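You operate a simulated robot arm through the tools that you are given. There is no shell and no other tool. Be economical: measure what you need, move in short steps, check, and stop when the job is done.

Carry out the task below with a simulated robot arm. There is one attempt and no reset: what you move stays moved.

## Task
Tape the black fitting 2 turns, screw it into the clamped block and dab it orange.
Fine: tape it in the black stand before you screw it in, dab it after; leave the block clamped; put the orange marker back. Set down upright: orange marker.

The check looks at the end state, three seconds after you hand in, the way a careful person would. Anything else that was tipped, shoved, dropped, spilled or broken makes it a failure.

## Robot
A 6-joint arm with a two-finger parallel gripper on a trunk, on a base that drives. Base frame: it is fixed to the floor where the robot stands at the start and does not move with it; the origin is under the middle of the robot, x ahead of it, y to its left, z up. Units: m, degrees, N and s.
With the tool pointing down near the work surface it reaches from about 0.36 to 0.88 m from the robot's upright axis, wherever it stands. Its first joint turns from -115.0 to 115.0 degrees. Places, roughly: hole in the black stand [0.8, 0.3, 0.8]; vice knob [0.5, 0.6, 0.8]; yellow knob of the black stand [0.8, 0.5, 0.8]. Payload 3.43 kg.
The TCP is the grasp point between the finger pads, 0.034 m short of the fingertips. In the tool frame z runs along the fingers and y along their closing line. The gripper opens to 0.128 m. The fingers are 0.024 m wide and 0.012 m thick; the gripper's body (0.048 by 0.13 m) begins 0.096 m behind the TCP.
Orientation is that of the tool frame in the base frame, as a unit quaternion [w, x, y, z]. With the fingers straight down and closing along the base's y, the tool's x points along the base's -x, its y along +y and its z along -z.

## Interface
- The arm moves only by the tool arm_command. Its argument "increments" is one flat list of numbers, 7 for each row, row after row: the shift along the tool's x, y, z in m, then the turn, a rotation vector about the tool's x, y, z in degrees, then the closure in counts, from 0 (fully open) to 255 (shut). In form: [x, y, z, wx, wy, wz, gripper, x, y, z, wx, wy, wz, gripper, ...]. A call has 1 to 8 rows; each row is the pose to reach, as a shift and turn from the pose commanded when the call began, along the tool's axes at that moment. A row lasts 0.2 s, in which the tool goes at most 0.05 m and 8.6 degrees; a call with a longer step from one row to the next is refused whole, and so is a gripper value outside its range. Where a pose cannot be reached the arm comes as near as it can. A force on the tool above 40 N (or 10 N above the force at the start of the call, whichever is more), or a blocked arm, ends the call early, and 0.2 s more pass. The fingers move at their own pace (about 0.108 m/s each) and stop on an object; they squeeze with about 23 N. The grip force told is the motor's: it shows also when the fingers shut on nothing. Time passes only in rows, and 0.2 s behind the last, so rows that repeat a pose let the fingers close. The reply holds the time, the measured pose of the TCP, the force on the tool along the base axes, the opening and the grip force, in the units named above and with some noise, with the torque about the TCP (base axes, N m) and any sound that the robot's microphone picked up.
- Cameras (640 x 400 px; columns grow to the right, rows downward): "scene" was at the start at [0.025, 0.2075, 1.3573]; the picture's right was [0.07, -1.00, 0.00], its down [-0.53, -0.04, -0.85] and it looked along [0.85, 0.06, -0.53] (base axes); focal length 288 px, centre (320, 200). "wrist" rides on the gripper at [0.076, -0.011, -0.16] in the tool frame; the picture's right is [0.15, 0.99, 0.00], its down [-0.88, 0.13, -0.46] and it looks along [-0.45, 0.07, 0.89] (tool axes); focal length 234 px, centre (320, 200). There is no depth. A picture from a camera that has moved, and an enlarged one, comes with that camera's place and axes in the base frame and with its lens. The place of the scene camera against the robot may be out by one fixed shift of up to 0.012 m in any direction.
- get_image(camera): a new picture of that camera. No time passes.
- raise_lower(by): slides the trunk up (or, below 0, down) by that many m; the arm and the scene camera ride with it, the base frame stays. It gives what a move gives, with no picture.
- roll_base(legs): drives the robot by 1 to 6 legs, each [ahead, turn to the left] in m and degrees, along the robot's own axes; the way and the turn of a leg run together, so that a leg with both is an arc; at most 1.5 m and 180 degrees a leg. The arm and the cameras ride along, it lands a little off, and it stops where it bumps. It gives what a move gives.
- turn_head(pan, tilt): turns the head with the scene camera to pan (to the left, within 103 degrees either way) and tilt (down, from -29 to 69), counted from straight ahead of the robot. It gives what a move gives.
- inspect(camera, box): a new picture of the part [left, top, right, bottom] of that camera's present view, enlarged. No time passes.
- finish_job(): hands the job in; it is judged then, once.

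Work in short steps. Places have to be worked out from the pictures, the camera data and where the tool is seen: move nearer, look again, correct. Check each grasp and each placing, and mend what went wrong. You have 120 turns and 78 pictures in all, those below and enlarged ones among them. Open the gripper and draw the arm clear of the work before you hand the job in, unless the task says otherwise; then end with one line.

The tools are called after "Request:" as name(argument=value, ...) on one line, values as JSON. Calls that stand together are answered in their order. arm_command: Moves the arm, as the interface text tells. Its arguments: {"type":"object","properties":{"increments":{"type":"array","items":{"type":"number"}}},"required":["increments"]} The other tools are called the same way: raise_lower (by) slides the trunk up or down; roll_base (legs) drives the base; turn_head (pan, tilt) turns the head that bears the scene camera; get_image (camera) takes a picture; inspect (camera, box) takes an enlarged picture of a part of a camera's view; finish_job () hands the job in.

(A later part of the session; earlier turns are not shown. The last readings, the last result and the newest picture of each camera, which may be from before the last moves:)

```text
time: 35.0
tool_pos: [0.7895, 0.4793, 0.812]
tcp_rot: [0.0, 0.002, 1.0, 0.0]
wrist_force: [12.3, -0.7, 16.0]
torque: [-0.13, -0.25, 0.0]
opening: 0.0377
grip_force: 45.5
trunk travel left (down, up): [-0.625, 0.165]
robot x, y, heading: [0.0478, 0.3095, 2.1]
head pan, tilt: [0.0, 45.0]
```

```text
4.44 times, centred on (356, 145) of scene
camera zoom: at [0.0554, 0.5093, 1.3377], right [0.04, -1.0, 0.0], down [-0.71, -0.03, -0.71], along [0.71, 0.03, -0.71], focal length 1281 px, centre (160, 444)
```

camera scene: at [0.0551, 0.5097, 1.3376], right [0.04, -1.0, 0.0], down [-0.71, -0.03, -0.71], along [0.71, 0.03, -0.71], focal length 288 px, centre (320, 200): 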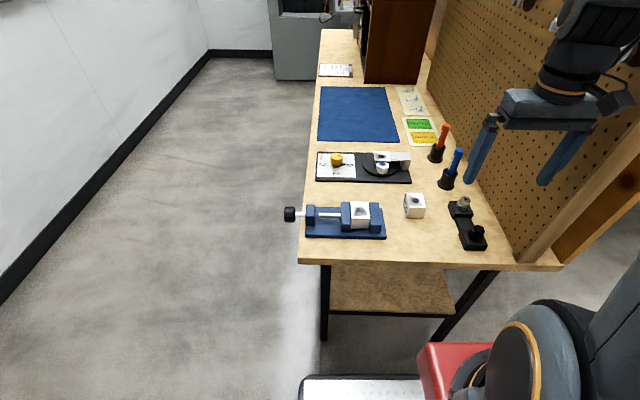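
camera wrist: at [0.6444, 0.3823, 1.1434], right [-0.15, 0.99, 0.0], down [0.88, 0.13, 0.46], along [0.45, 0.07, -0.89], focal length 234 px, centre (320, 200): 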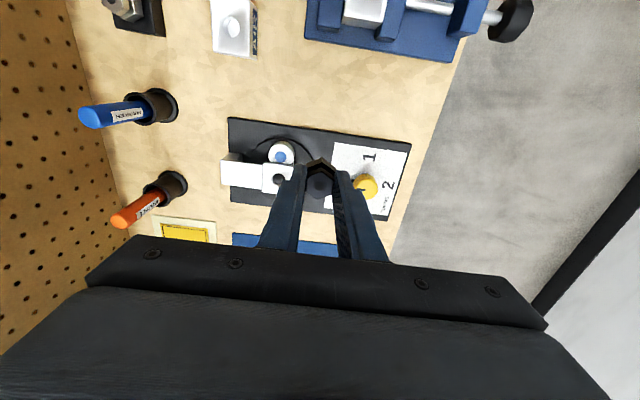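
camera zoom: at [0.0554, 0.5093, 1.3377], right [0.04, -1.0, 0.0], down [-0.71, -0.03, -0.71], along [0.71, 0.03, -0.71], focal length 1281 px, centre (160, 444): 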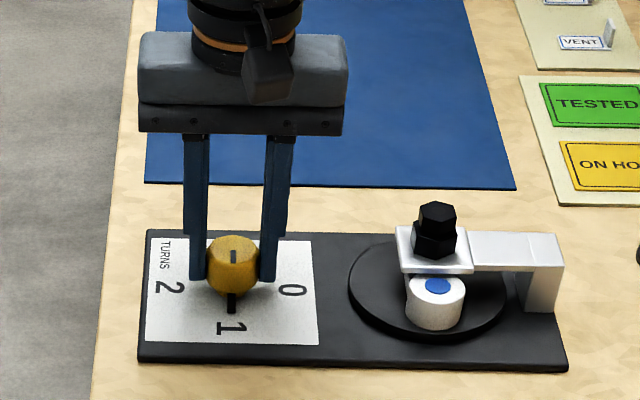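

One turn done, pointer at 1. I turn the next 90° toward 2.

Request:
arm_command(increments=[-0.001, 0, 0, 0, 0, 8.5, 255, -0.001, 0, 0, 0, 0, 17, 255, -0.001, 0, 0, 0, 0, 25.5, 255, -0.001, 0, 0, 0, 0, 34, 255, -0.001, 0, 0, 0, 0, 42.5, 255])

Request:
arm_command(increments=[0, 0, 0, 0, 0, 8.5, 255, 0, 0, 0, 0, 0, 17, 255, 0, 0, 0, 0, 0, 25.5, 255, 0, 0, 0, 0, 0, 34, 255, 0, 0, 0, 0, 0, 42.5, 255, 0, 0, 0, 0, 0, 47.5, 255, 0, 0, 0, 0, 0, 47.5, 255])

Request:
inspect(camera="scene", box=[300, 100, 412, 190])

Request:
inspect(camera="wrist", box=[200, 60, 440, 210])

```text
time: 36.2
tool_pos: [0.7895, 0.4773, 0.8134]
tcp_rot: [0.0, 0.364, 0.931, -0.001]
wrist_force: [-3.5, -11.6, 13.4]
torque: [-0.22, 0.07, 0.01]
opening: 0.0375
grip_force: 44.9
trunk travel left (down, up): [-0.625, 0.165]
robot x, y, heading: [0.0432, 0.31, 2.2]
head pan, tilt: [0.0, 45.0]
```

```text
time: 37.8
tool_pos: [0.7879, 0.4792, 0.813]
tcp_rot: [-0.001, 0.708, 0.706, -0.001]
wrist_force: [-22.0, -19.6, 3.2]
torque: [-0.52, 0.7, 0.01]
opening: 0.0375
grip_force: 45.1
trunk travel left (down, up): [-0.625, 0.165]
robot x, y, heading: [0.0422, 0.3106, 2.2]
head pan, tilt: [0.0, 45.0]
```

```text
4.44 times, centred on (356, 145) of scene
camera zoom: at [0.0545, 0.5084, 1.3378], right [0.04, -1.0, 0.0], down [-0.71, -0.03, -0.71], along [0.71, 0.03, -0.71], focal length 1281 px, centre (160, 444)
```

zoom: 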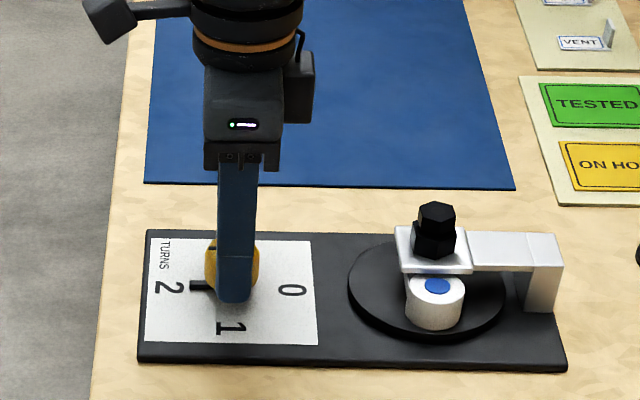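

```text
2.67 times, centred on (320, 135) of wrist
camera zoom: at [0.7779, 0.5541, 0.9719], right [0.99, 0.14, 0.0], down [0.13, -0.88, 0.46], along [0.06, -0.45, -0.89], focal length 624 px, centre (320, 373)
```

zoom: 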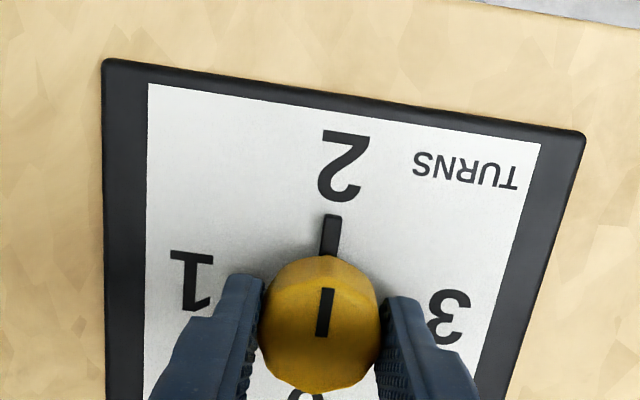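

Pointer sits at 2 and the roll has made two orbits. I relieve the side force, open, and rise.

Request:
arm_command(increments=[-0.001, -0.001, 0, 0, 0, 0, 255, -0.001, -0.001, 0, 0, 0, 0, 180, -0.001, -0.001, 0, 0, 0, 0, 130, -0.001, -0.001, 0, 0, 0, 0, 130, -0.001, -0.001, -0.04, 0, 0, 0, 130, -0.001, -0.001, -0.085, 0, 0, 0, 130, -0.001, -0.001, -0.13, 0, 0, 0, 130])

Request:
arm_command(increments=[0, 0, 0, 0, 0, -8.5, 130, 0, 0, 0, 0, 0, -17, 130, 0, 0, 0, 0, 0, -25.5, 130, 0, 0, 0, 0, 0, -34, 130, 0, 0, 0, 0, 0, -42.5, 130, 0, 0, 0, 0, 0, -51, 130, 0, 0, 0, 0, 0, -59.5, 130, 0, 0, 0, 0, 0, -68, 130])

Request:
arm_command(increments=[0, 0, 0, 0, 0, -8.5, 130, 0, 0, 0, 0, 0, -17, 130, 0, 0, 0, 0, 0, -22, 130])

Request:
inspect(camera="scene", box=[300, 110, 412, 190])

```text
time: 39.4
tool_pos: [0.7897, 0.4796, 0.9443]
tcp_rot: [0.0, 0.707, 0.707, -0.001]
wrist_force: [0.5, 0.1, 0.0]
torque: [-0.01, 0.07, 0.03]
opening: 0.0628
grip_force: 0.1
trunk travel left (down, up): [-0.625, 0.165]
robot x, y, heading: [0.0473, 0.3054, 2.1]
head pan, tilt: [0.0, 45.0]
```

```text
time: 41.2
tool_pos: [0.7881, 0.479, 0.9425]
tcp_rot: [-0.001, 0.189, 0.982, 0.0]
wrist_force: [0.3, 0.4, -0.2]
torque: [-0.02, 0.0, -0.02]
opening: 0.0627
grip_force: 0.0
trunk travel left (down, up): [-0.625, 0.165]
robot x, y, heading: [0.0474, 0.3068, 2.1]
head pan, tilt: [0.0, 45.0]
```

```text
time: 42.0
tool_pos: [0.7906, 0.4773, 0.9417]
tcp_rot: [-0.001, -0.001, 1.0, 0.0]
wrist_force: [0.4, -0.1, -0.6]
torque: [-0.02, 0.02, 0.0]
opening: 0.0625
grip_force: 0.1
trunk travel left (down, up): [-0.625, 0.165]
robot x, y, heading: [0.0466, 0.3106, 2.4]
head pan, tilt: [0.0, 45.0]
```

```text
5.00 times, centred on (356, 150) of scene
camera zoom: at [0.0555, 0.5092, 1.3377], right [0.04, -1.0, 0.0], down [-0.71, -0.03, -0.71], along [0.71, 0.03, -0.71], focal length 1441 px, centre (140, 450)
```

zoom: 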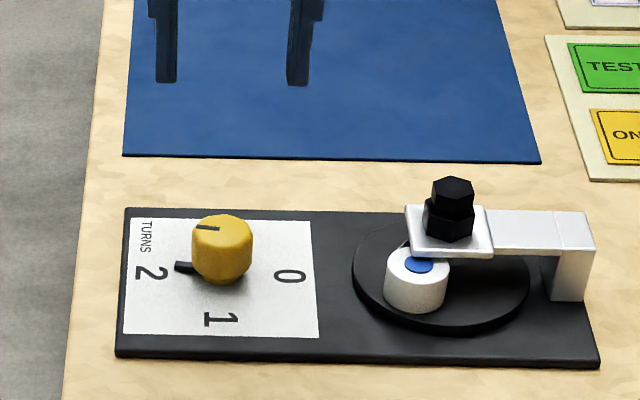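

The knob seems to have slipped slightly past 2 on release. I check its angle with the wrist camera.

Request:
inspect(camera="wrist", box=[220, 80, 460, 230])

```text
2.67 times, centred on (340, 155) of wrist
camera zoom: at [0.7139, 0.4672, 1.1019], right [-0.15, 0.99, 0.0], down [0.88, 0.13, 0.46], along [0.45, 0.07, -0.89], focal length 624 px, centre (267, 320)
```

zoom: 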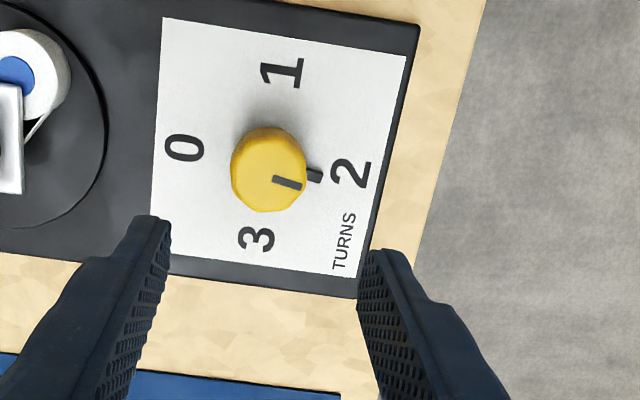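

The roll is about 40° past the two-turn point (≈2.1 turns). I re-grip the knob to bring it back to 2 exactly.

Request:
arm_command(increments=[0.001, 0, 0.045, 0, 0, 0, 130, 0.001, 0, 0.09, 0, 0, 0, 130, 0.001, 0, 0.13, 0, 0, 0, 130, 0.001, 0, 0.13, 0, 0, 0, 200, 0.001, 0, 0.13, 0, 0, 0, 255, 0.001, 0, 0.13, 0, 0, 0, 255])

Request:
inspect(camera="scene", box=[300, 110, 412, 190])

```text
time: 43.4
tool_pos: [0.7868, 0.4785, 0.8117]
tcp_rot: [0.0, 0.0, 1.0, 0.0]
wrist_force: [-0.7, 18.8, -8.5]
torque: [0.79, -0.87, 0.04]
opening: 0.0374
grip_force: 44.8
trunk travel left (down, up): [-0.625, 0.165]
robot x, y, heading: [0.0464, 0.3092, 2.3]
head pan, tilt: [0.0, 45.0]
```

```text
5.00 times, centred on (356, 150) of scene
camera zoom: at [0.0555, 0.5101, 1.3375], right [0.04, -1.0, 0.0], down [-0.71, -0.03, -0.71], along [0.71, 0.03, -0.71], focal length 1441 px, centre (140, 450)
```

zoom: 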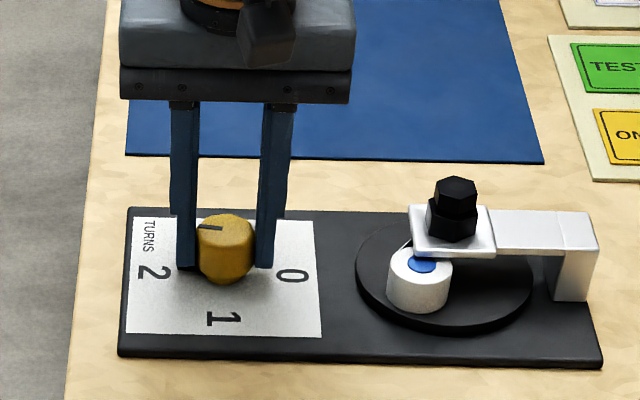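

Gripped. I turn back by 9° and shift +y 1 mm to relieve force, then check the roll.

Request:
arm_command(increments=[0, 0.001, 0, 0, 0, -4, 255, 0, 0.0015, 0, 0, 0, -8.5, 255, 0, 0.0015, 0, 0, 0, -8.5, 255])

Request:
inspect(camera="scene", box=[300, 110, 412, 190])

```text
time: 44.2
tool_pos: [0.7885, 0.479, 0.8125]
tcp_rot: [-0.001, -0.074, 0.997, -0.001]
wrist_force: [-3.9, 9.5, -7.5]
torque: [0.2, -0.21, 0.04]
opening: 0.0374
grip_force: 44.9
trunk travel left (down, up): [-0.625, 0.165]
robot x, y, heading: [0.045, 0.3042, 2.3]
head pan, tilt: [0.0, 45.0]
```

```text
5.00 times, centred on (356, 150) of scene
camera zoom: at [0.0558, 0.5098, 1.3376], right [0.04, -1.0, 0.0], down [-0.71, -0.03, -0.71], along [0.71, 0.03, -0.71], focal length 1441 px, centre (140, 450)
```

zoom: 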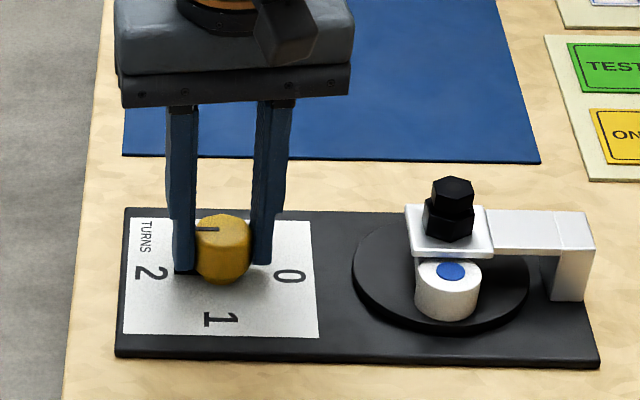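

Roll is exactly back at the two-turn position. I release gently and rise.

Request:
arm_command(increments=[0, 0.001, 0, 0, 0, 0, 255, 0, 0.001, 0, 0, 0, 0, 215, 0, 0.001, 0, 0, 0, 0, 180, 0, 0.001, 0, 0, 0, 0, 140, 0, 0.001, -0.045, 0, 0, 2, 140, 0, 0.001, -0.09, 0, 0, 5, 140, 0, 0.001, -0.13, 0, 0, 8.5, 140])

Request:
inspect(camera="scene", box=[300, 110, 412, 190])

```text
time: 45.8
tool_pos: [0.7883, 0.4822, 0.9416]
tcp_rot: [-0.001, 0.0, 1.0, 0.0]
wrist_force: [0.0, 0.0, 0.4]
torque: [-0.02, 0.05, -0.02]
opening: 0.0578
grip_force: 0.1
trunk travel left (down, up): [-0.625, 0.165]
robot x, y, heading: [0.0486, 0.3064, 2.1]
head pan, tilt: [0.0, 45.0]
```

```text
5.00 times, centred on (356, 150) of scene
camera zoom: at [0.0559, 0.5094, 1.3376], right [0.04, -1.0, 0.0], down [-0.71, -0.03, -0.71], along [0.71, 0.03, -0.71], focal length 1441 px, centre (140, 450)
```

zoom: 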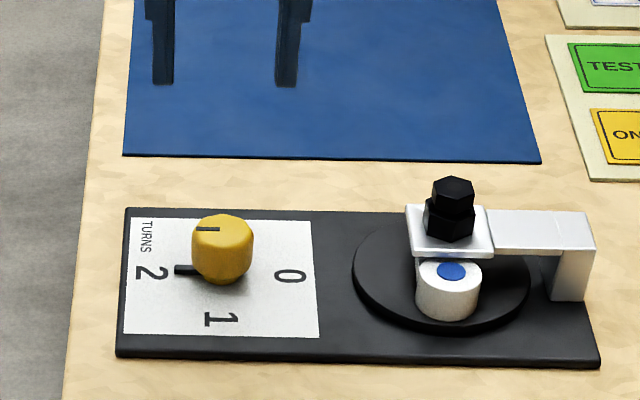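

Good: pointer at 2. I go back above the fitting.

Request:
arm_command(increments=[0, -0.045, 0, 0, 0, 0, 140, 0.002, -0.09, 0, 0, 0, 0, 140, 0.003, -0.135, 0, 0, 0, 0, 140, 0.0035, -0.1415, 0.02, 0, 0, 0, 140, 0.0035, -0.1415, 0.02, 0, 0, 0, 140])

Request:
inspect(camera="wrist", box=[220, 90, 460, 240])

```text
time: 47.0
tool_pos: [0.7852, 0.3423, 0.921]
tcp_rot: [0.0, 0.0, 1.0, 0.0]
wrist_force: [-0.1, 0.7, 0.3]
torque: [0.0, -0.03, -0.02]
opening: 0.0578
grip_force: 0.2
trunk travel left (down, up): [-0.625, 0.165]
robot x, y, heading: [0.0452, 0.3024, 2.4]
head pan, tilt: [0.0, 45.0]
```

```text
2.67 times, centred on (340, 165) of wrist
camera zoom: at [0.7088, 0.3296, 1.0813], right [-0.15, 0.99, 0.0], down [0.88, 0.13, 0.46], along [0.45, 0.07, -0.89], focal length 624 px, centre (267, 293)
```

zoom: 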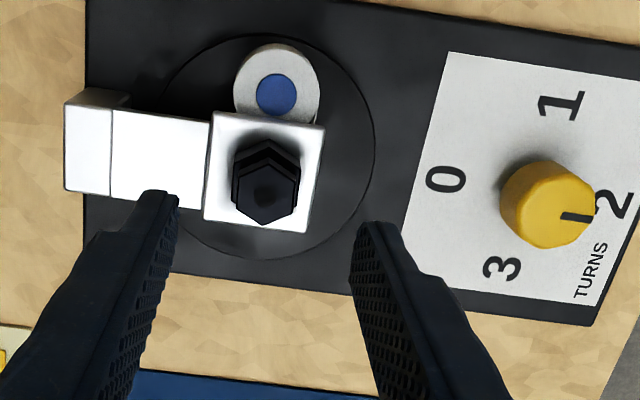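

Aligned. Descend 0.061 and grip.

Request:
arm_command(increments=[0, 0, 0.03, 0, 0, 0, 140, 0, 0, 0.059, 0, 0, 0, 140, 0, 0, 0.059, 0, 0, 0, 220, 0, 0, 0.059, 0, 0, 0, 255, 0, 0, 0.059, 0, 0, 0, 255])

Request:
inspect(camera="scene", box=[330, 110, 426, 170])

```text
time: 48.2
tool_pos: [0.7831, 0.3405, 0.865]
tcp_rot: [0.0, 0.0, 1.0, 0.0]
wrist_force: [0.0, -0.2, -0.3]
torque: [0.01, -0.01, 0.05]
opening: 0.0231
grip_force: 23.4
trunk travel left (down, up): [-0.625, 0.165]
robot x, y, heading: [0.0475, 0.3075, 2.1]
head pan, tilt: [0.0, 45.0]
```

```text
6.67 times, centred on (378, 140) of scene
camera zoom: at [0.0555, 0.5093, 1.3377], right [0.04, -1.0, 0.0], down [-0.71, -0.03, -0.71], along [0.71, 0.03, -0.71], focal length 1921 px, centre (-67, 600)
```

zoom: 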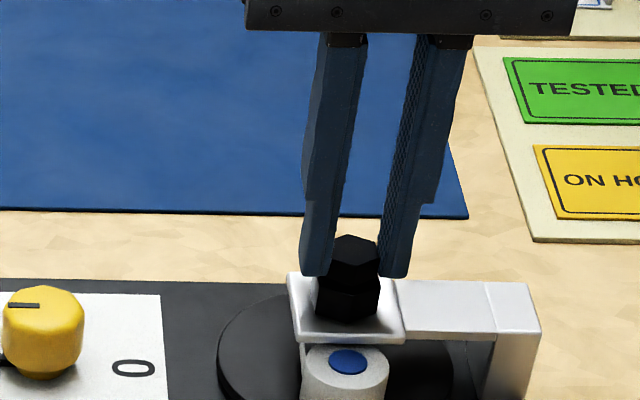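

Gripped. Lift straight up.

Request:
arm_command(increments=[0, 0, -0.015, 0, 0, 0, 255, 0, 0, -0.03, 0, 0, 0, 255, 0, 0, -0.07, 0, 0, 0, 255, 0, 0, -0.11, 0, 0, 0, 255])

Request:
inspect(camera="scene", box=[310, 90, 430, 170])

```text
time: 49.2
tool_pos: [0.7862, 0.3417, 0.9745]
tcp_rot: [0.001, 0.0, 1.0, 0.001]
wrist_force: [1.0, -0.2, -1.1]
torque: [0.03, 0.06, 0.03]
opening: 0.0231
grip_force: 23.0
trunk travel left (down, up): [-0.625, 0.165]
robot x, y, heading: [0.0482, 0.3076, 2.5]
head pan, tilt: [0.0, 45.0]
```

```text
5.00 times, centred on (370, 130) of scene
camera zoom: at [0.0559, 0.5093, 1.3377], right [0.04, -1.0, 0.0], down [-0.71, -0.03, -0.71], along [0.71, 0.03, -0.71], focal length 1441 px, centre (70, 550)
```

zoom: 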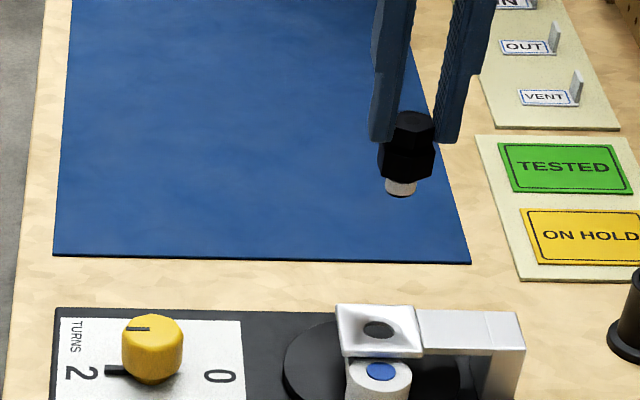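

The thread now carries white tape. I move over the vice block at about (0.563, 0.433).

Request:
arm_command(increments=[0.038, 0.015, -0.01, 0, 0, 0, 255, 0.076, 0.03, -0.01, 0, 0, 0, 255, 0.114, 0.046, -0.01, 0, 0, 0, 255, 0.152, 0.061, -0.01, 0, 0, 0, 255, 0.19, 0.076, -0.01, 0, 0, 0, 255, 0.222, 0.09, -0.01, 0, 0, 0, 255, 0.222, 0.09, -0.01, 0, 0, 0, 255])

Request:
inspect(camera="wrist", box=[220, 90, 460, 240])

Request:
inspect(camera="scene", box=[270, 150, 414, 250])

```text
time: 50.8
tool_pos: [0.5614, 0.4289, 0.9812]
tcp_rot: [0.0, 0.0, 1.0, -0.001]
wrist_force: [0.8, 0.2, -0.9]
torque: [-0.01, 0.01, -0.01]
opening: 0.023
grip_force: 22.8
trunk travel left (down, up): [-0.625, 0.165]
robot x, y, heading: [0.0458, 0.3098, 2.2]
head pan, tilt: [0.0, 45.0]
```

```text
2.67 times, centred on (340, 165) of wrist
camera zoom: at [0.4859, 0.4181, 1.1404], right [-0.15, 0.99, 0.0], down [0.88, 0.13, 0.46], along [0.45, 0.07, -0.89], focal length 624 px, centre (267, 293)
```

zoom: 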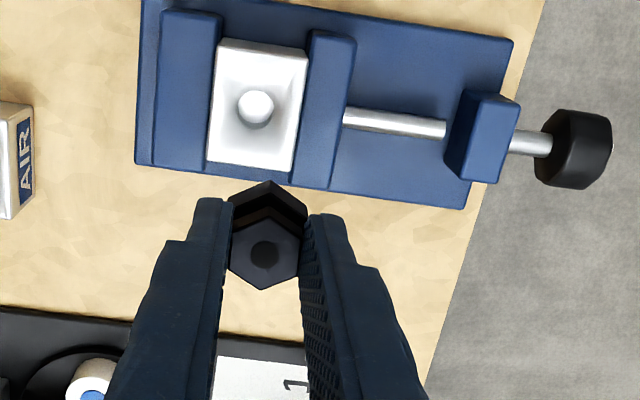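

```text
4.00 times, centred on (342, 200) of scene
camera zoom: at [0.0555, 0.5093, 1.3377], right [0.04, -1.0, 0.0], down [-0.71, -0.03, -0.71], along [0.71, 0.03, -0.71], focal length 1153 px, centre (232, 200)
```

zoom: 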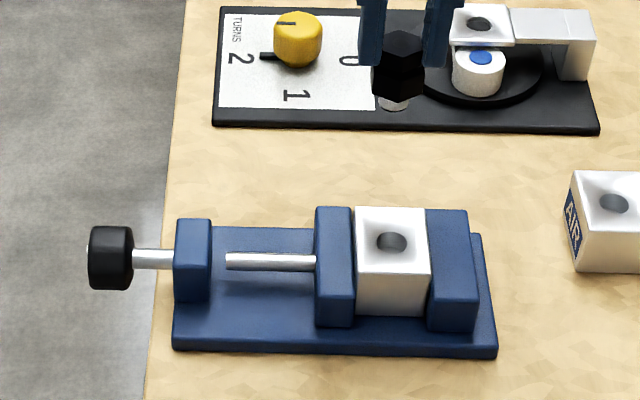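

Hole located at ≈(0.546, 0.422, 0.82). I align above it at TCP 0.915.

Request:
arm_command(increments=[0.0174, -0.0065, 0.03, 0, 0, 0, 255, 0.0174, -0.0065, 0.066, 0, 0, 0, 255, 0.0174, -0.0065, 0.066, 0, 0, 0, 255])

Request:
inspect(camera="wrist", box=[220, 90, 460, 240])

Request:
inspect(camera="scene", box=[310, 150, 422, 220])

```text
time: 51.6
tool_pos: [0.5441, 0.4237, 0.9166]
tcp_rot: [0.0, 0.0, 1.0, 0.0]
wrist_force: [-0.2, 0.7, -0.6]
torque: [0.01, 0.0, 0.01]
opening: 0.0228
grip_force: 23.1
trunk travel left (down, up): [-0.625, 0.165]
robot x, y, heading: [0.0451, 0.3086, 2.1]
head pan, tilt: [0.0, 45.0]
```

```text
2.67 times, centred on (340, 165) of wrist
camera zoom: at [0.4684, 0.4125, 1.0762], right [-0.15, 0.99, 0.0], down [0.88, 0.13, 0.46], along [0.45, 0.07, -0.89], focal length 624 px, centre (267, 293)
```

zoom: 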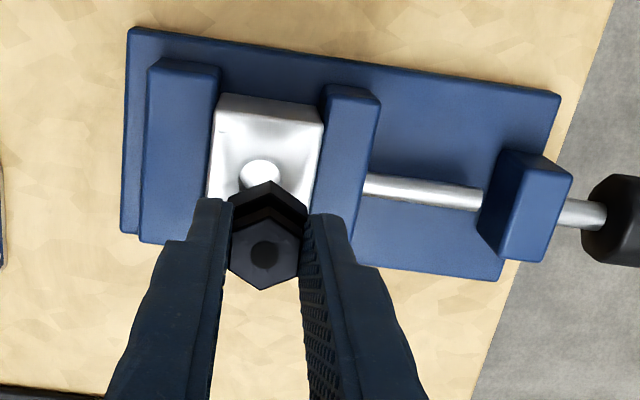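

```text
5.71 times, centred on (366, 185) of scene
camera zoom: at [0.0554, 0.5093, 1.3377], right [0.04, -1.0, 0.0], down [-0.71, -0.03, -0.71], along [0.71, 0.03, -0.71], focal length 1647 px, centre (57, 286)
```

zoom: 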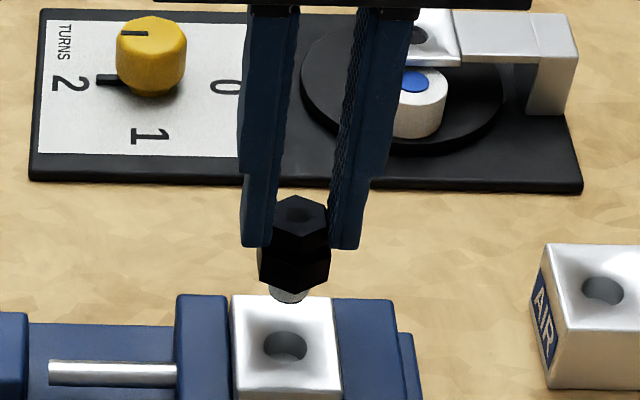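

Alignment is close (needs y −1.5 mm). I pre-rotate to −90° for a long clockwise screwing stroke, then re-check.

Request:
arm_command(increments=[0, -0.0015, 0, 0, 0, -8.5, 255, 0, -0.0015, 0, 0, 0, -17, 255, 0, -0.0015, 0, 0, 0, -25.5, 255, 0, -0.0015, 0, 0, 0, -34, 255, 0, -0.0015, 0, 0, 0, -42.5, 255, 0, -0.0015, 0, 0, 0, -51, 255, 0, -0.0015, 0, 0, 0, -59.5, 255, 0, -0.0015, 0, 0, 0, -68, 255])

Request:
arm_command(increments=[0, 0, 0, 0, 0, -8.5, 255, 0, 0, 0, 0, 0, -17, 255, 0, 0, 0, 0, 0, -22, 255, 0, 0, 0, 0, 0, -22, 255])

Request:
inspect(camera="wrist", box=[220, 90, 460, 240])

Request:
inspect(camera="scene", box=[310, 150, 422, 220])

```text
time: 53.4
tool_pos: [0.5445, 0.4217, 0.918]
tcp_rot: [0.0, -0.56, 0.829, 0.0]
wrist_force: [-0.2, 0.3, -1.1]
torque: [0.03, 0.0, 0.01]
opening: 0.0231
grip_force: 23.1
trunk travel left (down, up): [-0.625, 0.165]
robot x, y, heading: [0.0446, 0.3091, 2.0]
head pan, tilt: [0.0, 45.0]
```

```text
time: 54.4
tool_pos: [0.5451, 0.4215, 0.918]
tcp_rot: [0.0, 0.708, -0.706, 0.0]
wrist_force: [-0.8, -0.1, 0.1]
torque: [0.0, -0.02, -0.01]
opening: 0.023
grip_force: 22.8
trunk travel left (down, up): [-0.625, 0.165]
robot x, y, heading: [0.0466, 0.3076, 2.2]
head pan, tilt: [0.0, 45.0]
```

```text
2.67 times, centred on (340, 165) of wrist
camera zoom: at [0.5566, 0.3455, 1.0772], right [-0.99, -0.15, 0.0], down [-0.13, 0.88, 0.46], along [-0.07, 0.45, -0.89], focal length 624 px, centre (267, 293)
```

zoom: 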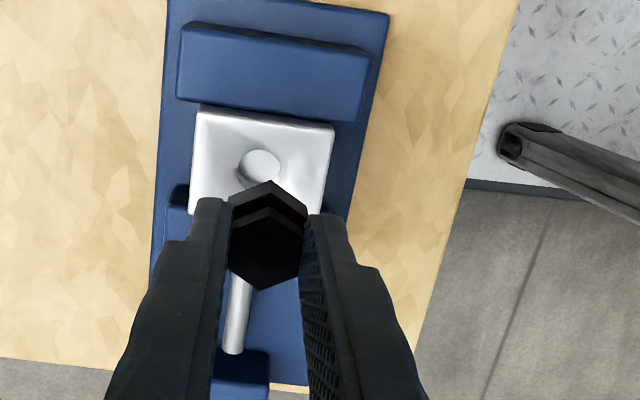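

```text
5.71 times, centred on (366, 185) of scene
camera zoom: at [0.0555, 0.5093, 1.3377], right [0.04, -1.0, 0.0], down [-0.71, -0.03, -0.71], along [0.71, 0.03, -0.71], focal length 1647 px, centre (57, 286)
```

zoom: 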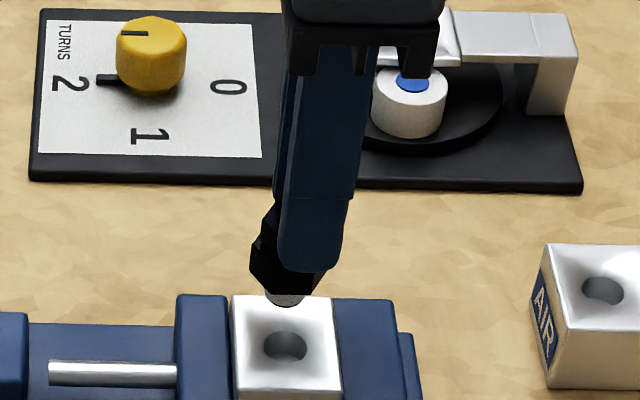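

Comparing both yaw views, the hole lies ~3 mm further +x and ~1.5 mm −y of the tool axis. I correct that and lower to just above the mouth.

Request:
arm_command(increments=[0.0015, -0.003, 0.008, 0, 0, 0, 255, 0.0015, -0.003, 0.017, 0, 0, 0, 255, 0.0015, -0.003, 0.017, 0, 0, 0, 255])

Request:
inspect(camera="wrist", box=[220, 90, 460, 240])

Request:
inspect(camera="scene", box=[330, 170, 394, 210])

```text
time: 55.2
tool_pos: [0.5481, 0.4208, 0.8989]
tcp_rot: [0.0, -0.707, 0.708, 0.001]
wrist_force: [0.4, 1.1, -0.6]
torque: [0.0, -0.03, 0.0]
opening: 0.023
grip_force: 23.5
trunk travel left (down, up): [-0.625, 0.165]
robot x, y, heading: [0.0444, 0.3044, 2.2]
head pan, tilt: [0.0, 45.0]
```

```text
2.67 times, centred on (340, 165) of wrist
camera zoom: at [0.5591, 0.3444, 1.0587], right [-0.99, -0.15, 0.0], down [-0.13, 0.88, 0.46], along [-0.07, 0.45, -0.89], focal length 624 px, centre (267, 293)
```

zoom: 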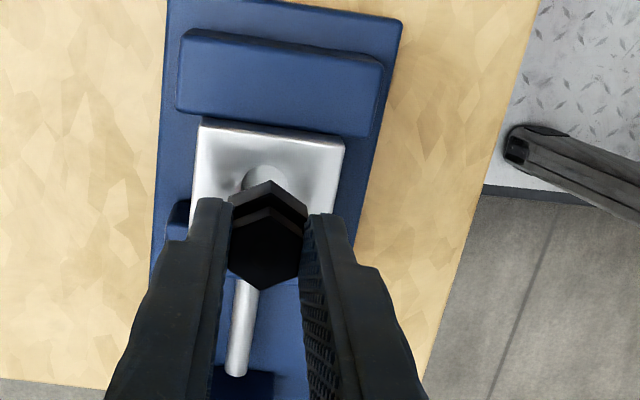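

```text
10.00 times, centred on (362, 190) of scene
camera zoom: at [0.0555, 0.5093, 1.3377], right [0.04, -1.0, 0.0], down [-0.71, -0.03, -0.71], along [0.71, 0.03, -0.71], focal length 2882 px, centre (-100, 300)
```

zoom: 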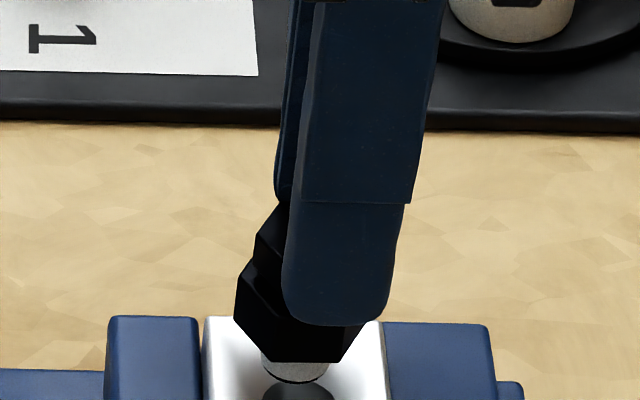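

Scene view suggests another ~1.5–2 mm toward −y; then I lower until the thread enters or touches.

Request:
arm_command(increments=[0.0017, 0.0005, 0.005, 0, 0, 0, 255, 0.0017, 0.0005, 0.01, 0, 0, 0, 255, 0.0017, 0.0005, 0.015, 0, 0, 0, 255, 0.0017, 0.0005, 0.019, 0, 0, 0, 255])

Request:
inspect(camera="scene", box=[330, 180, 394, 220])

```text
time: 56.2
tool_pos: [0.5482, 0.4203, 0.8815]
tcp_rot: [0.001, 0.708, -0.707, 0.0]
wrist_force: [-0.3, -1.7, -0.4]
torque: [-0.11, 0.0, -0.01]
opening: 0.0229
grip_force: 22.7
trunk travel left (down, up): [-0.625, 0.165]
robot x, y, heading: [0.0453, 0.3067, 2.4]
head pan, tilt: [0.0, 45.0]
```

```text
10.00 times, centred on (362, 200) of scene
camera zoom: at [0.0555, 0.5093, 1.3377], right [0.04, -1.0, 0.0], down [-0.71, -0.03, -0.71], along [0.71, 0.03, -0.71], focal length 2882 px, centre (-100, 200)
```

zoom: 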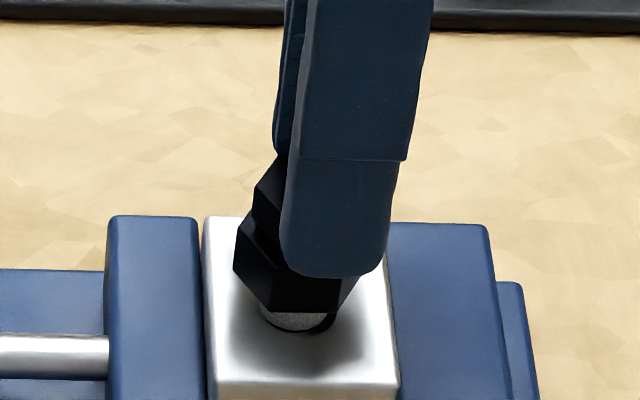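

Thread is at the mouth, hole crescent visible on the right; slight side force confirms 1 mm more −y. I continue gently to contact.

Request:
arm_command(increments=[0.0012, 0, 0.002, 0, 0, 0, 255, 0.0012, 0, 0.005, 0, 0, 0, 255, 0.0012, 0, 0.008, 0, 0, 0, 255])

Request:
inspect(camera="scene", box=[330, 180, 394, 220])

```text
time: 57.0
tool_pos: [0.5487, 0.4172, 0.8749]
tcp_rot: [0.002, -0.707, 0.708, 0.0]
wrist_force: [-1.2, -0.3, 18.3]
torque: [0.01, 0.09, 0.02]
opening: 0.023
grip_force: 23.1
trunk travel left (down, up): [-0.625, 0.165]
robot x, y, heading: [0.042, 0.307, 2.2]
head pan, tilt: [0.0, 45.0]
```

```text
10.00 times, centred on (362, 200) of scene
camera zoom: at [0.0549, 0.5092, 1.3379], right [0.04, -1.0, 0.0], down [-0.71, -0.03, -0.71], along [0.71, 0.03, -0.71], focal length 2882 px, centre (-100, 200)
```

zoom: 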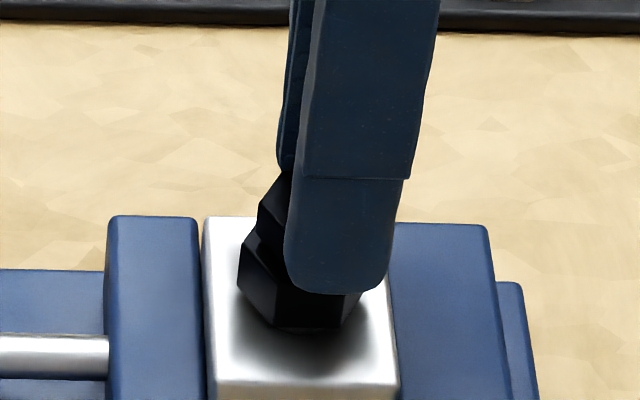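

Pure axial contact (18 N), so the thread is seated on the first flight. I start turning clockwise with a slight feed.

Request:
arm_command(increments=[0, 0, 0.0003, 0, 0, 8, 255, 0, 0, 0.0006, 0, 0, 16, 255, 0, 0, 0.0009, 0, 0, 24, 255, 0, 0, 0.0012, 0, 0, 32, 255, 0, 0, 0.0015, 0, 0, 40, 255])

```text
time: 58.2
tool_pos: [0.5461, 0.418, 0.8733]
tcp_rot: [0.0, -0.422, 0.907, 0.0]
wrist_force: [-12.7, 11.2, 31.2]
torque: [0.43, 0.5, 0.08]
opening: 0.0229
grip_force: 23.9
trunk travel left (down, up): [-0.625, 0.165]
robot x, y, heading: [0.0453, 0.3089, 2.2]
head pan, tilt: [0.0, 45.0]
```

Lateral force builds along the finger line; I shift 1.2 mm to relieve it and keep turning without extra feed.

Request:
arm_command(increments=[0, 0.0012, 0, 0, 0, 8, 255, 0, 0.0012, 0, 0, 0, 16, 255, 0, 0.0012, 0.0002, 0, 0, 24, 255, 0, 0.0012, 0.0004, 0, 0, 32, 255, 0, 0.0012, 0.0006, 0, 0, 40, 255])

Request:
inspect(camera="scene", box=[330, 180, 394, 220])

```text
time: 59.2
tool_pos: [0.5458, 0.4203, 0.8729]
tcp_rot: [0.0, -0.156, 0.988, 0.0]
wrist_force: [-8.6, 9.1, 17.8]
torque: [0.33, 0.37, 0.03]
opening: 0.0231
grip_force: 22.8
trunk travel left (down, up): [-0.625, 0.165]
robot x, y, heading: [0.0472, 0.3108, 2.3]
head pan, tilt: [0.0, 45.0]
stopped in row 5: the force on the tool passed its limit at 46 N (the readings are from after the stop); the commanded pose is now the measured one
```

```text
10.00 times, centred on (362, 200) of scene
camera zoom: at [0.0539, 0.5099, 1.3375], right [0.04, -1.0, 0.0], down [-0.71, -0.03, -0.71], along [0.71, 0.03, -0.71], focal length 2882 px, centre (-100, 200)
```

zoom: 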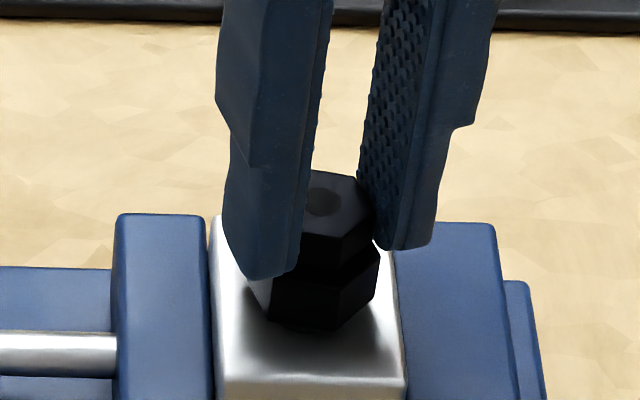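

Axial force built up since the thread advances slowly. I continue turning with no feed, relieving side load.

Request:
arm_command(increments=[0.0005, 0.001, 0, 0, 0, 8, 255, 0.0005, 0.001, 0, 0, 0, 16, 255, 0.0005, 0.001, 0, 0, 0, 24, 255, 0.0005, 0.001, 0, 0, 0, 32, 255, 0.0005, 0.001, 0, 0, 0, 40, 255, 0.0005, 0.001, 0, 0, 0, 48, 255])

```text
time: 60.2
tool_pos: [0.5449, 0.4216, 0.8714]
tcp_rot: [0.0, 0.119, 0.993, 0.002]
wrist_force: [-4.1, 14.0, 7.2]
torque: [0.43, 0.17, 0.05]
opening: 0.0231
grip_force: 23.1
trunk travel left (down, up): [-0.625, 0.165]
robot x, y, heading: [0.044, 0.3079, 2.6]
head pan, tilt: [0.0, 45.0]
stopped in row 5: the force on the tool passed its limit at 41 N (the readings are from after the stop); the commanded pose is now the measured one
```

I release briefly to let the load relax and see whether the fitting is engaged and where its centre is.

Request:
arm_command(increments=[0, 0.001, -0.0005, 0, 0, 0, 255, 0, 0.001, -0.0005, 0, 0, 0, 200, 0, 0.001, -0.0005, 0, 0, 0, 170, 0, 0.001, -0.0005, 0, 0, 0, 170, 0, 0.001, -0.03, 0, 0, -6, 170, 0, 0.001, -0.05, 0, 0, -13.6, 170])

Request:
inspect(camera="scene", box=[330, 180, 394, 220])

Request:
inspect(camera="wrist", box=[220, 90, 460, 240])

```text
time: 61.6
tool_pos: [0.5468, 0.4215, 0.922]
tcp_rot: [0.0, 0.001, 1.0, 0.001]
wrist_force: [0.5, 0.1, -1.0]
torque: [0.02, 0.03, 0.0]
opening: 0.0426
grip_force: 0.1
trunk travel left (down, up): [-0.625, 0.165]
robot x, y, heading: [0.048, 0.3084, 2.3]
head pan, tilt: [0.0, 45.0]
```

```text
10.00 times, centred on (362, 200) of scene
camera zoom: at [0.0549, 0.5097, 1.3377], right [0.04, -1.0, 0.0], down [-0.71, -0.03, -0.71], along [0.71, 0.03, -0.71], focal length 2882 px, centre (-100, 200)
```

zoom: 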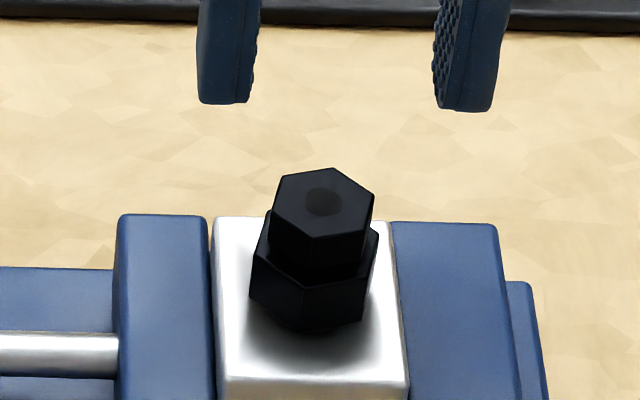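

```text
2.67 times, centred on (340, 165) of wrist
camera zoom: at [0.4709, 0.4104, 1.0821], right [-0.15, 0.99, 0.0], down [0.88, 0.13, 0.46], along [0.45, 0.07, -0.89], focal length 624 px, centre (267, 293)
```

zoom: 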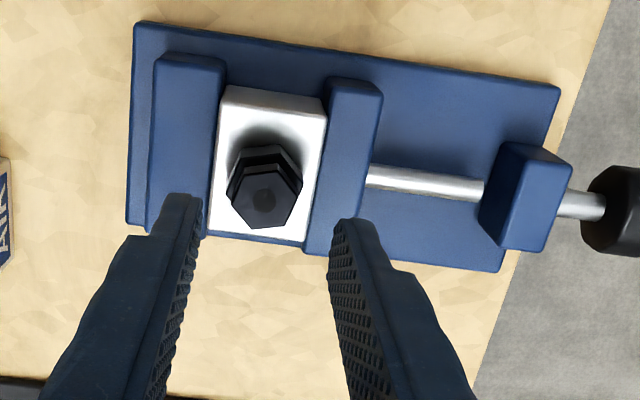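

Fitting stands upright in the block. I compare the same crop as before to check whether the vice shifted.

Request:
inspect(camera="scene", box=[310, 150, 422, 220])

```text
5.71 times, centred on (366, 185) of scene
camera zoom: at [0.0549, 0.5097, 1.3377], right [0.04, -1.0, 0.0], down [-0.71, -0.03, -0.71], along [0.71, 0.03, -0.71], focal length 1647 px, centre (57, 286)
```

zoom: 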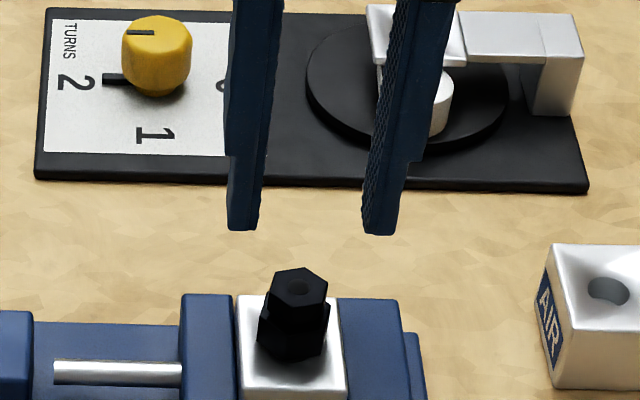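

Everything shifted equally, so only the camera moved; the vice stayed. The fitting is centred under the tool; I go back to −106° (flat-aligned with the +14° release) for a long stroke.

Request:
arm_command(increments=[0, 0, 0, 0, 0, -8.5, 170, 0, 0, 0, 0, 0, -17, 170, 0, 0, 0, 0, 0, -25.5, 170, 0, 0, 0, 0, 0, -34, 170, 0, 0, 0, 0, 0, -42.5, 170, 0, 0, 0, 0, 0, -51, 170, 0, 0, 0, 0, 0, -59.5, 170, 0, 0, 0, 0, 0, -68, 170])

Request:
arm_command(increments=[0, 0, 0, 0, 0, -8.5, 170, 0, 0, 0, 0, 0, -17, 170, 0, 0, 0, 0, 0, -25.5, 170, 0, 0, 0, 0, 0, -34, 170, 0, 0, 0, 0, 0, -38, 170, 0, 0, 0, 0, 0, -38, 170])

Request:
inspect(camera="wrist", box=[220, 90, 460, 240])

```text
time: 63.5
tool_pos: [0.545, 0.4218, 0.9209]
tcp_rot: [0.001, -0.56, 0.829, 0.001]
wrist_force: [-0.5, 0.0, -0.3]
torque: [-0.01, -0.01, 0.0]
opening: 0.0427
grip_force: 0.0
trunk travel left (down, up): [-0.625, 0.165]
robot x, y, heading: [0.0407, 0.3055, 2.6]
head pan, tilt: [0.0, 45.0]
```

```text
time: 64.8
tool_pos: [0.546, 0.4221, 0.9206]
tcp_rot: [-0.001, 0.799, -0.602, 0.0]
wrist_force: [0.0, -0.5, -0.5]
torque: [-0.02, 0.0, 0.02]
opening: 0.0426
grip_force: 0.1
trunk travel left (down, up): [-0.625, 0.165]
robot x, y, heading: [0.0436, 0.3032, 2.5]
head pan, tilt: [0.0, 45.0]
```

```text
2.67 times, centred on (340, 165) of wrist
camera zoom: at [0.5777, 0.352, 1.0813], right [-0.91, -0.41, 0.0], down [-0.37, 0.81, 0.46], along [-0.19, 0.42, -0.89], focal length 624 px, centre (267, 293)
```

zoom: 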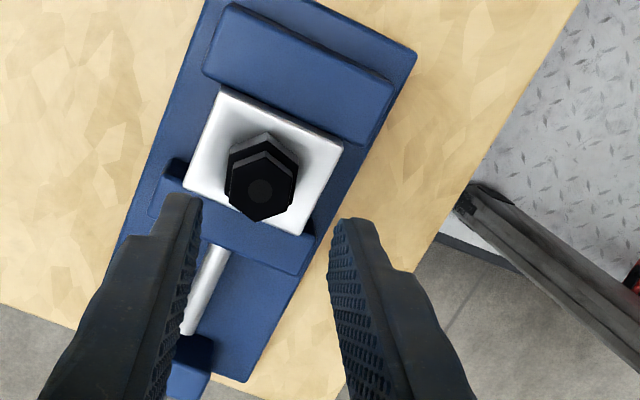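

Solving both views, the fitting axis is ~3 mm +x of the TCP. I correct, descend and grip, then check the side force.

Request:
arm_command(increments=[0.0013, -0.0028, 0.025, 0, 0, 0, 170, 0.0013, -0.0028, 0.05, 0, 0, 0, 170, 0.0013, -0.0028, 0.05, 0, 0, 0, 230, 0.0013, -0.0028, 0.05, 0, 0, 0, 255, 0.0013, -0.0028, 0.05, 0, 0, 0, 255])

```text
time: 66.0
tool_pos: [0.5498, 0.4206, 0.8732]
tcp_rot: [-0.001, 0.798, -0.603, 0.0]
wrist_force: [-0.2, 0.3, 0.7]
torque: [-0.11, 0.14, 0.02]
opening: 0.0238
grip_force: 22.6
trunk travel left (down, up): [-0.625, 0.165]
robot x, y, heading: [0.0443, 0.3091, 2.5]
head pan, tilt: [0.0, 45.0]
```

Gripped with almost no side load. Turn clockwise 64° with little feed.

Request:
arm_command(increments=[0, 0, 0.001, 0, 0, 8, 255, 0, 0, 0.001, 0, 0, 16, 255, 0, 0, 0.001, 0, 0, 24, 255, 0, 0, 0.001, 0, 0, 32, 255, 0, 0, 0.001, 0, 0, 40, 255, 0, 0, 0.001, 0, 0, 48, 255, 0, 0, 0.001, 0, 0, 56, 255, 0, 0, 0.001, 0, 0, 64, 255])

```text
time: 67.8
tool_pos: [0.5478, 0.4213, 0.8698]
tcp_rot: [0.0, -0.356, 0.934, 0.002]
wrist_force: [1.2, -6.1, 10.1]
torque: [-0.18, 0.11, 0.01]
opening: 0.0234
grip_force: 22.5
trunk travel left (down, up): [-0.625, 0.165]
robot x, y, heading: [0.0472, 0.3084, 2.3]
head pan, tilt: [0.0, 45.0]
```

Force modest (10 N axial). Continue turning another 128°.

Request:
arm_command(increments=[0, 0, 0, 0, 0, 8, 255, 0, 0, 0, 0, 0, 16, 255, 0, 0, 0, 0, 0, 24, 255, 0, 0, 0, 0, 0, 32, 255, 0, 0, 0, 0, 0, 40, 255, 0, 0, 0.0005, 0, 0, 48, 255, 0, 0, 0.0005, 0, 0, 56, 255, 0, 0, 0.0005, 0, 0, 64, 255])

Request:
arm_command(increments=[0, 0, 0, 0, 0, 8, 255, 0, 0, 0, 0, 0, 16, 255, 0, 0, 0, 0, 0, 24, 255, 0, 0, 0, 0, 0, 32, 255, 0, 0, 0, 0, 0, 40, 255, 0, 0, 0.0005, 0, 0, 48, 255, 0, 0, 0.0005, 0, 0, 56, 255, 0, 0, 0.0005, 0, 0, 64, 255])

Request:
inspect(camera="scene", box=[330, 180, 394, 220])

```text
time: 69.7
tool_pos: [0.5482, 0.4218, 0.8707]
tcp_rot: [0.0, 0.194, 0.981, 0.001]
wrist_force: [-3.8, -1.3, 2.4]
torque: [-0.15, 0.13, 0.03]
opening: 0.0233
grip_force: 23.0
trunk travel left (down, up): [-0.625, 0.165]
robot x, y, heading: [0.0473, 0.3083, 2.6]
head pan, tilt: [0.0, 45.0]
```

```text
time: 71.5
tool_pos: [0.549, 0.4222, 0.8687]
tcp_rot: [0.0, 0.684, 0.73, 0.002]
wrist_force: [-3.3, 8.6, 2.4]
torque: [0.17, 0.35, -0.01]
opening: 0.0236
grip_force: 22.1
trunk travel left (down, up): [-0.625, 0.165]
robot x, y, heading: [0.0461, 0.3079, 2.4]
head pan, tilt: [0.0, 45.0]
```

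```text
10.00 times, centred on (362, 200) of scene
camera zoom: at [0.0544, 0.5099, 1.3376], right [0.04, -1.0, 0.0], down [-0.71, -0.03, -0.71], along [0.71, 0.03, -0.71], focal length 2882 px, centre (-100, 200)
```

zoom: 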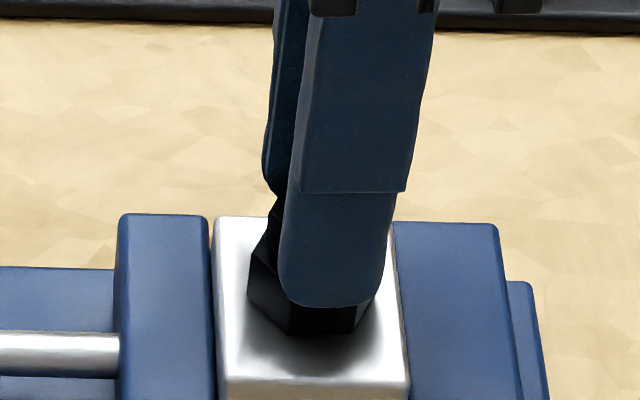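

Axial force falls despite feed, so the thread is advancing. I try another 40° with 0.5 mm feed.

Request:
arm_command(increments=[0, 0.0005, 0.0003, 0, 0, 8, 255, 0, 0.0005, 0.0006, 0, 0, 16, 255, 0, 0.0005, 0.0008, 0, 0, 24, 255, 0, 0.0005, 0.001, 0, 0, 32, 255, 0, 0.0005, 0.001, 0, 0, 40, 255, 0, 0.0005, 0.001, 0, 0, 46, 255])

```text
time: 72.8
tool_pos: [0.5488, 0.422, 0.8695]
tcp_rot: [0.001, 0.914, 0.405, 0.001]
wrist_force: [-4.9, 3.2, 3.9]
torque: [0.08, 0.33, -0.06]
opening: 0.0234
grip_force: 23.3
trunk travel left (down, up): [-0.625, 0.165]
robot x, y, heading: [0.0453, 0.3081, 2.6]
head pan, tilt: [0.0, 45.0]
```

Wrist reaches +132°. I open in place and rotate back 240° for the next stroke.

Request:
arm_command(increments=[0, 0, 0, 0, 0, 0, 200, 0, 0, 0, 0, 0, 0, 170, 0, 0, 0, 0, 0, 0, 170, 0, 0, 0, 0, 0, -8.5, 170, 0, 0, 0, 0, 0, -17, 170, 0, 0, 0, 0, 0, -25.5, 170, 0, 0, 0, 0, 0, -34, 170, 0, 0, 0, 0, 0, -36, 170])

Request:
arm_command(increments=[0, 0, 0, 0, 0, -8.5, 170, 0, 0, 0, 0, 0, -17, 170, 0, 0, 0, 0, 0, -25.5, 170, 0, 0, 0, 0, 0, -34, 170, 0, 0, 0, 0, 0, -42.5, 170, 0, 0, 0, 0, 0, -51, 170, 0, 0, 0, 0, 0, -59.5, 170, 0, 0, 0, 0, 0, -68, 170])

Request:
arm_command(increments=[0, 0, 0, 0, 0, -8.5, 170, 0, 0, 0, 0, 0, -17, 170, 0, 0, 0, 0, 0, -25.5, 170, 0, 0, 0, 0, 0, -34, 170, 0, 0, 0, 0, 0, -42.5, 170, 0, 0, 0, 0, 0, -51, 170, 0, 0, 0, 0, 0, -59.5, 170, 0, 0, 0, 0, 0, -68, 170])

Request:
arm_command(increments=[0, 0, 0, 0, 0, -8.5, 170, 0, 0, 0, 0, 0, -17, 170, 0, 0, 0, 0, 0, -25.5, 170, 0, 0, 0, 0, 0, -34, 170, 0, 0, 0, 0, 0, -42.5, 170, 0, 0, 0, 0, 0, -51, 170, 0, 0, 0, 0, 0, -59.5, 170, 0, 0, 0, 0, 0, -68, 170])

Request:
inspect(camera="scene", box=[330, 180, 394, 220])

Request:
inspect(camera="wrist", box=[220, 90, 460, 240])

```text
time: 74.7
tool_pos: [0.5502, 0.4224, 0.8684]
tcp_rot: [0.0, 0.743, 0.669, 0.001]
wrist_force: [-0.2, 0.0, 0.0]
torque: [0.01, -0.01, 0.01]
opening: 0.0425
grip_force: 0.0
trunk travel left (down, up): [-0.625, 0.165]
robot x, y, heading: [0.0412, 0.308, 2.2]
head pan, tilt: [0.0, 45.0]
```

```text
time: 76.5
tool_pos: [0.5493, 0.4221, 0.8685]
tcp_rot: [0.001, 0.242, 0.97, 0.001]
wrist_force: [-0.1, 0.1, -0.4]
torque: [0.02, -0.02, 0.02]
opening: 0.0425
grip_force: 0.0
trunk travel left (down, up): [-0.625, 0.165]
robot x, y, heading: [0.0416, 0.3077, 2.5]
head pan, tilt: [0.0, 45.0]
```

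```text
time: 78.2
tool_pos: [0.5497, 0.4214, 0.8696]
tcp_rot: [0.0, -0.342, 0.94, 0.002]
wrist_force: [0.0, 0.1, -0.7]
torque: [0.02, -0.02, 0.01]
opening: 0.0426
grip_force: 0.3
trunk travel left (down, up): [-0.625, 0.165]
robot x, y, heading: [0.0466, 0.3033, 2.5]
head pan, tilt: [0.0, 45.0]
```

```text
time: 80.0
tool_pos: [0.5486, 0.4229, 0.8682]
tcp_rot: [0.0, 0.809, -0.588, -0.001]
wrist_force: [-0.3, -0.2, 0.3]
torque: [0.0, 0.02, -0.02]
opening: 0.0424
grip_force: 0.1
trunk travel left (down, up): [-0.625, 0.165]
robot x, y, heading: [0.0449, 0.3064, 2.3]
head pan, tilt: [0.0, 45.0]
```

```text
10.00 times, centred on (362, 200) of scene
camera zoom: at [0.0547, 0.5096, 1.3377], right [0.04, -1.0, 0.0], down [-0.71, -0.03, -0.71], along [0.71, 0.03, -0.71], focal length 2882 px, centre (-100, 200)
```

zoom: 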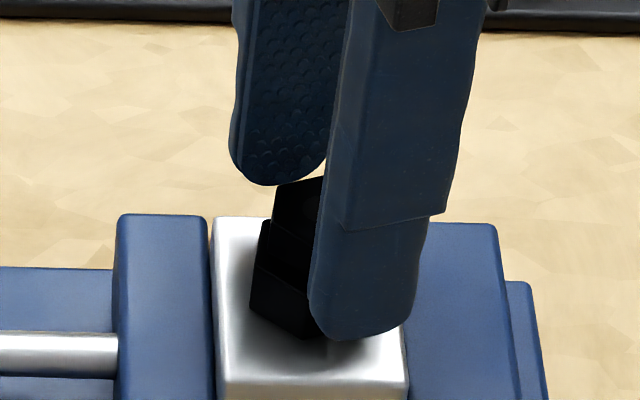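

```text
2.67 times, centred on (340, 165) of wrist
camera zoom: at [0.583, 0.3529, 1.0279], right [-0.9, -0.44, 0.0], down [-0.4, 0.8, 0.46], along [-0.2, 0.41, -0.89], focal length 624 px, centre (267, 293)
```

zoom: 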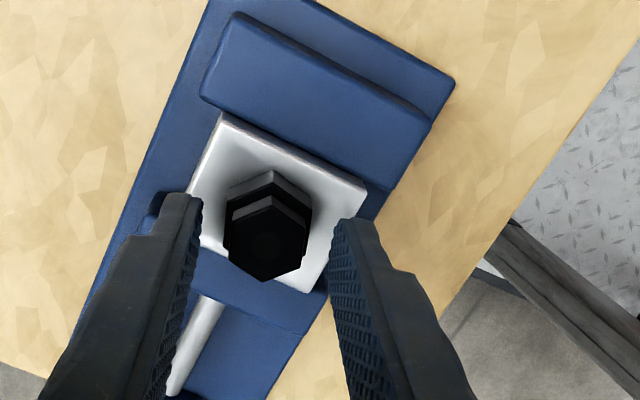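

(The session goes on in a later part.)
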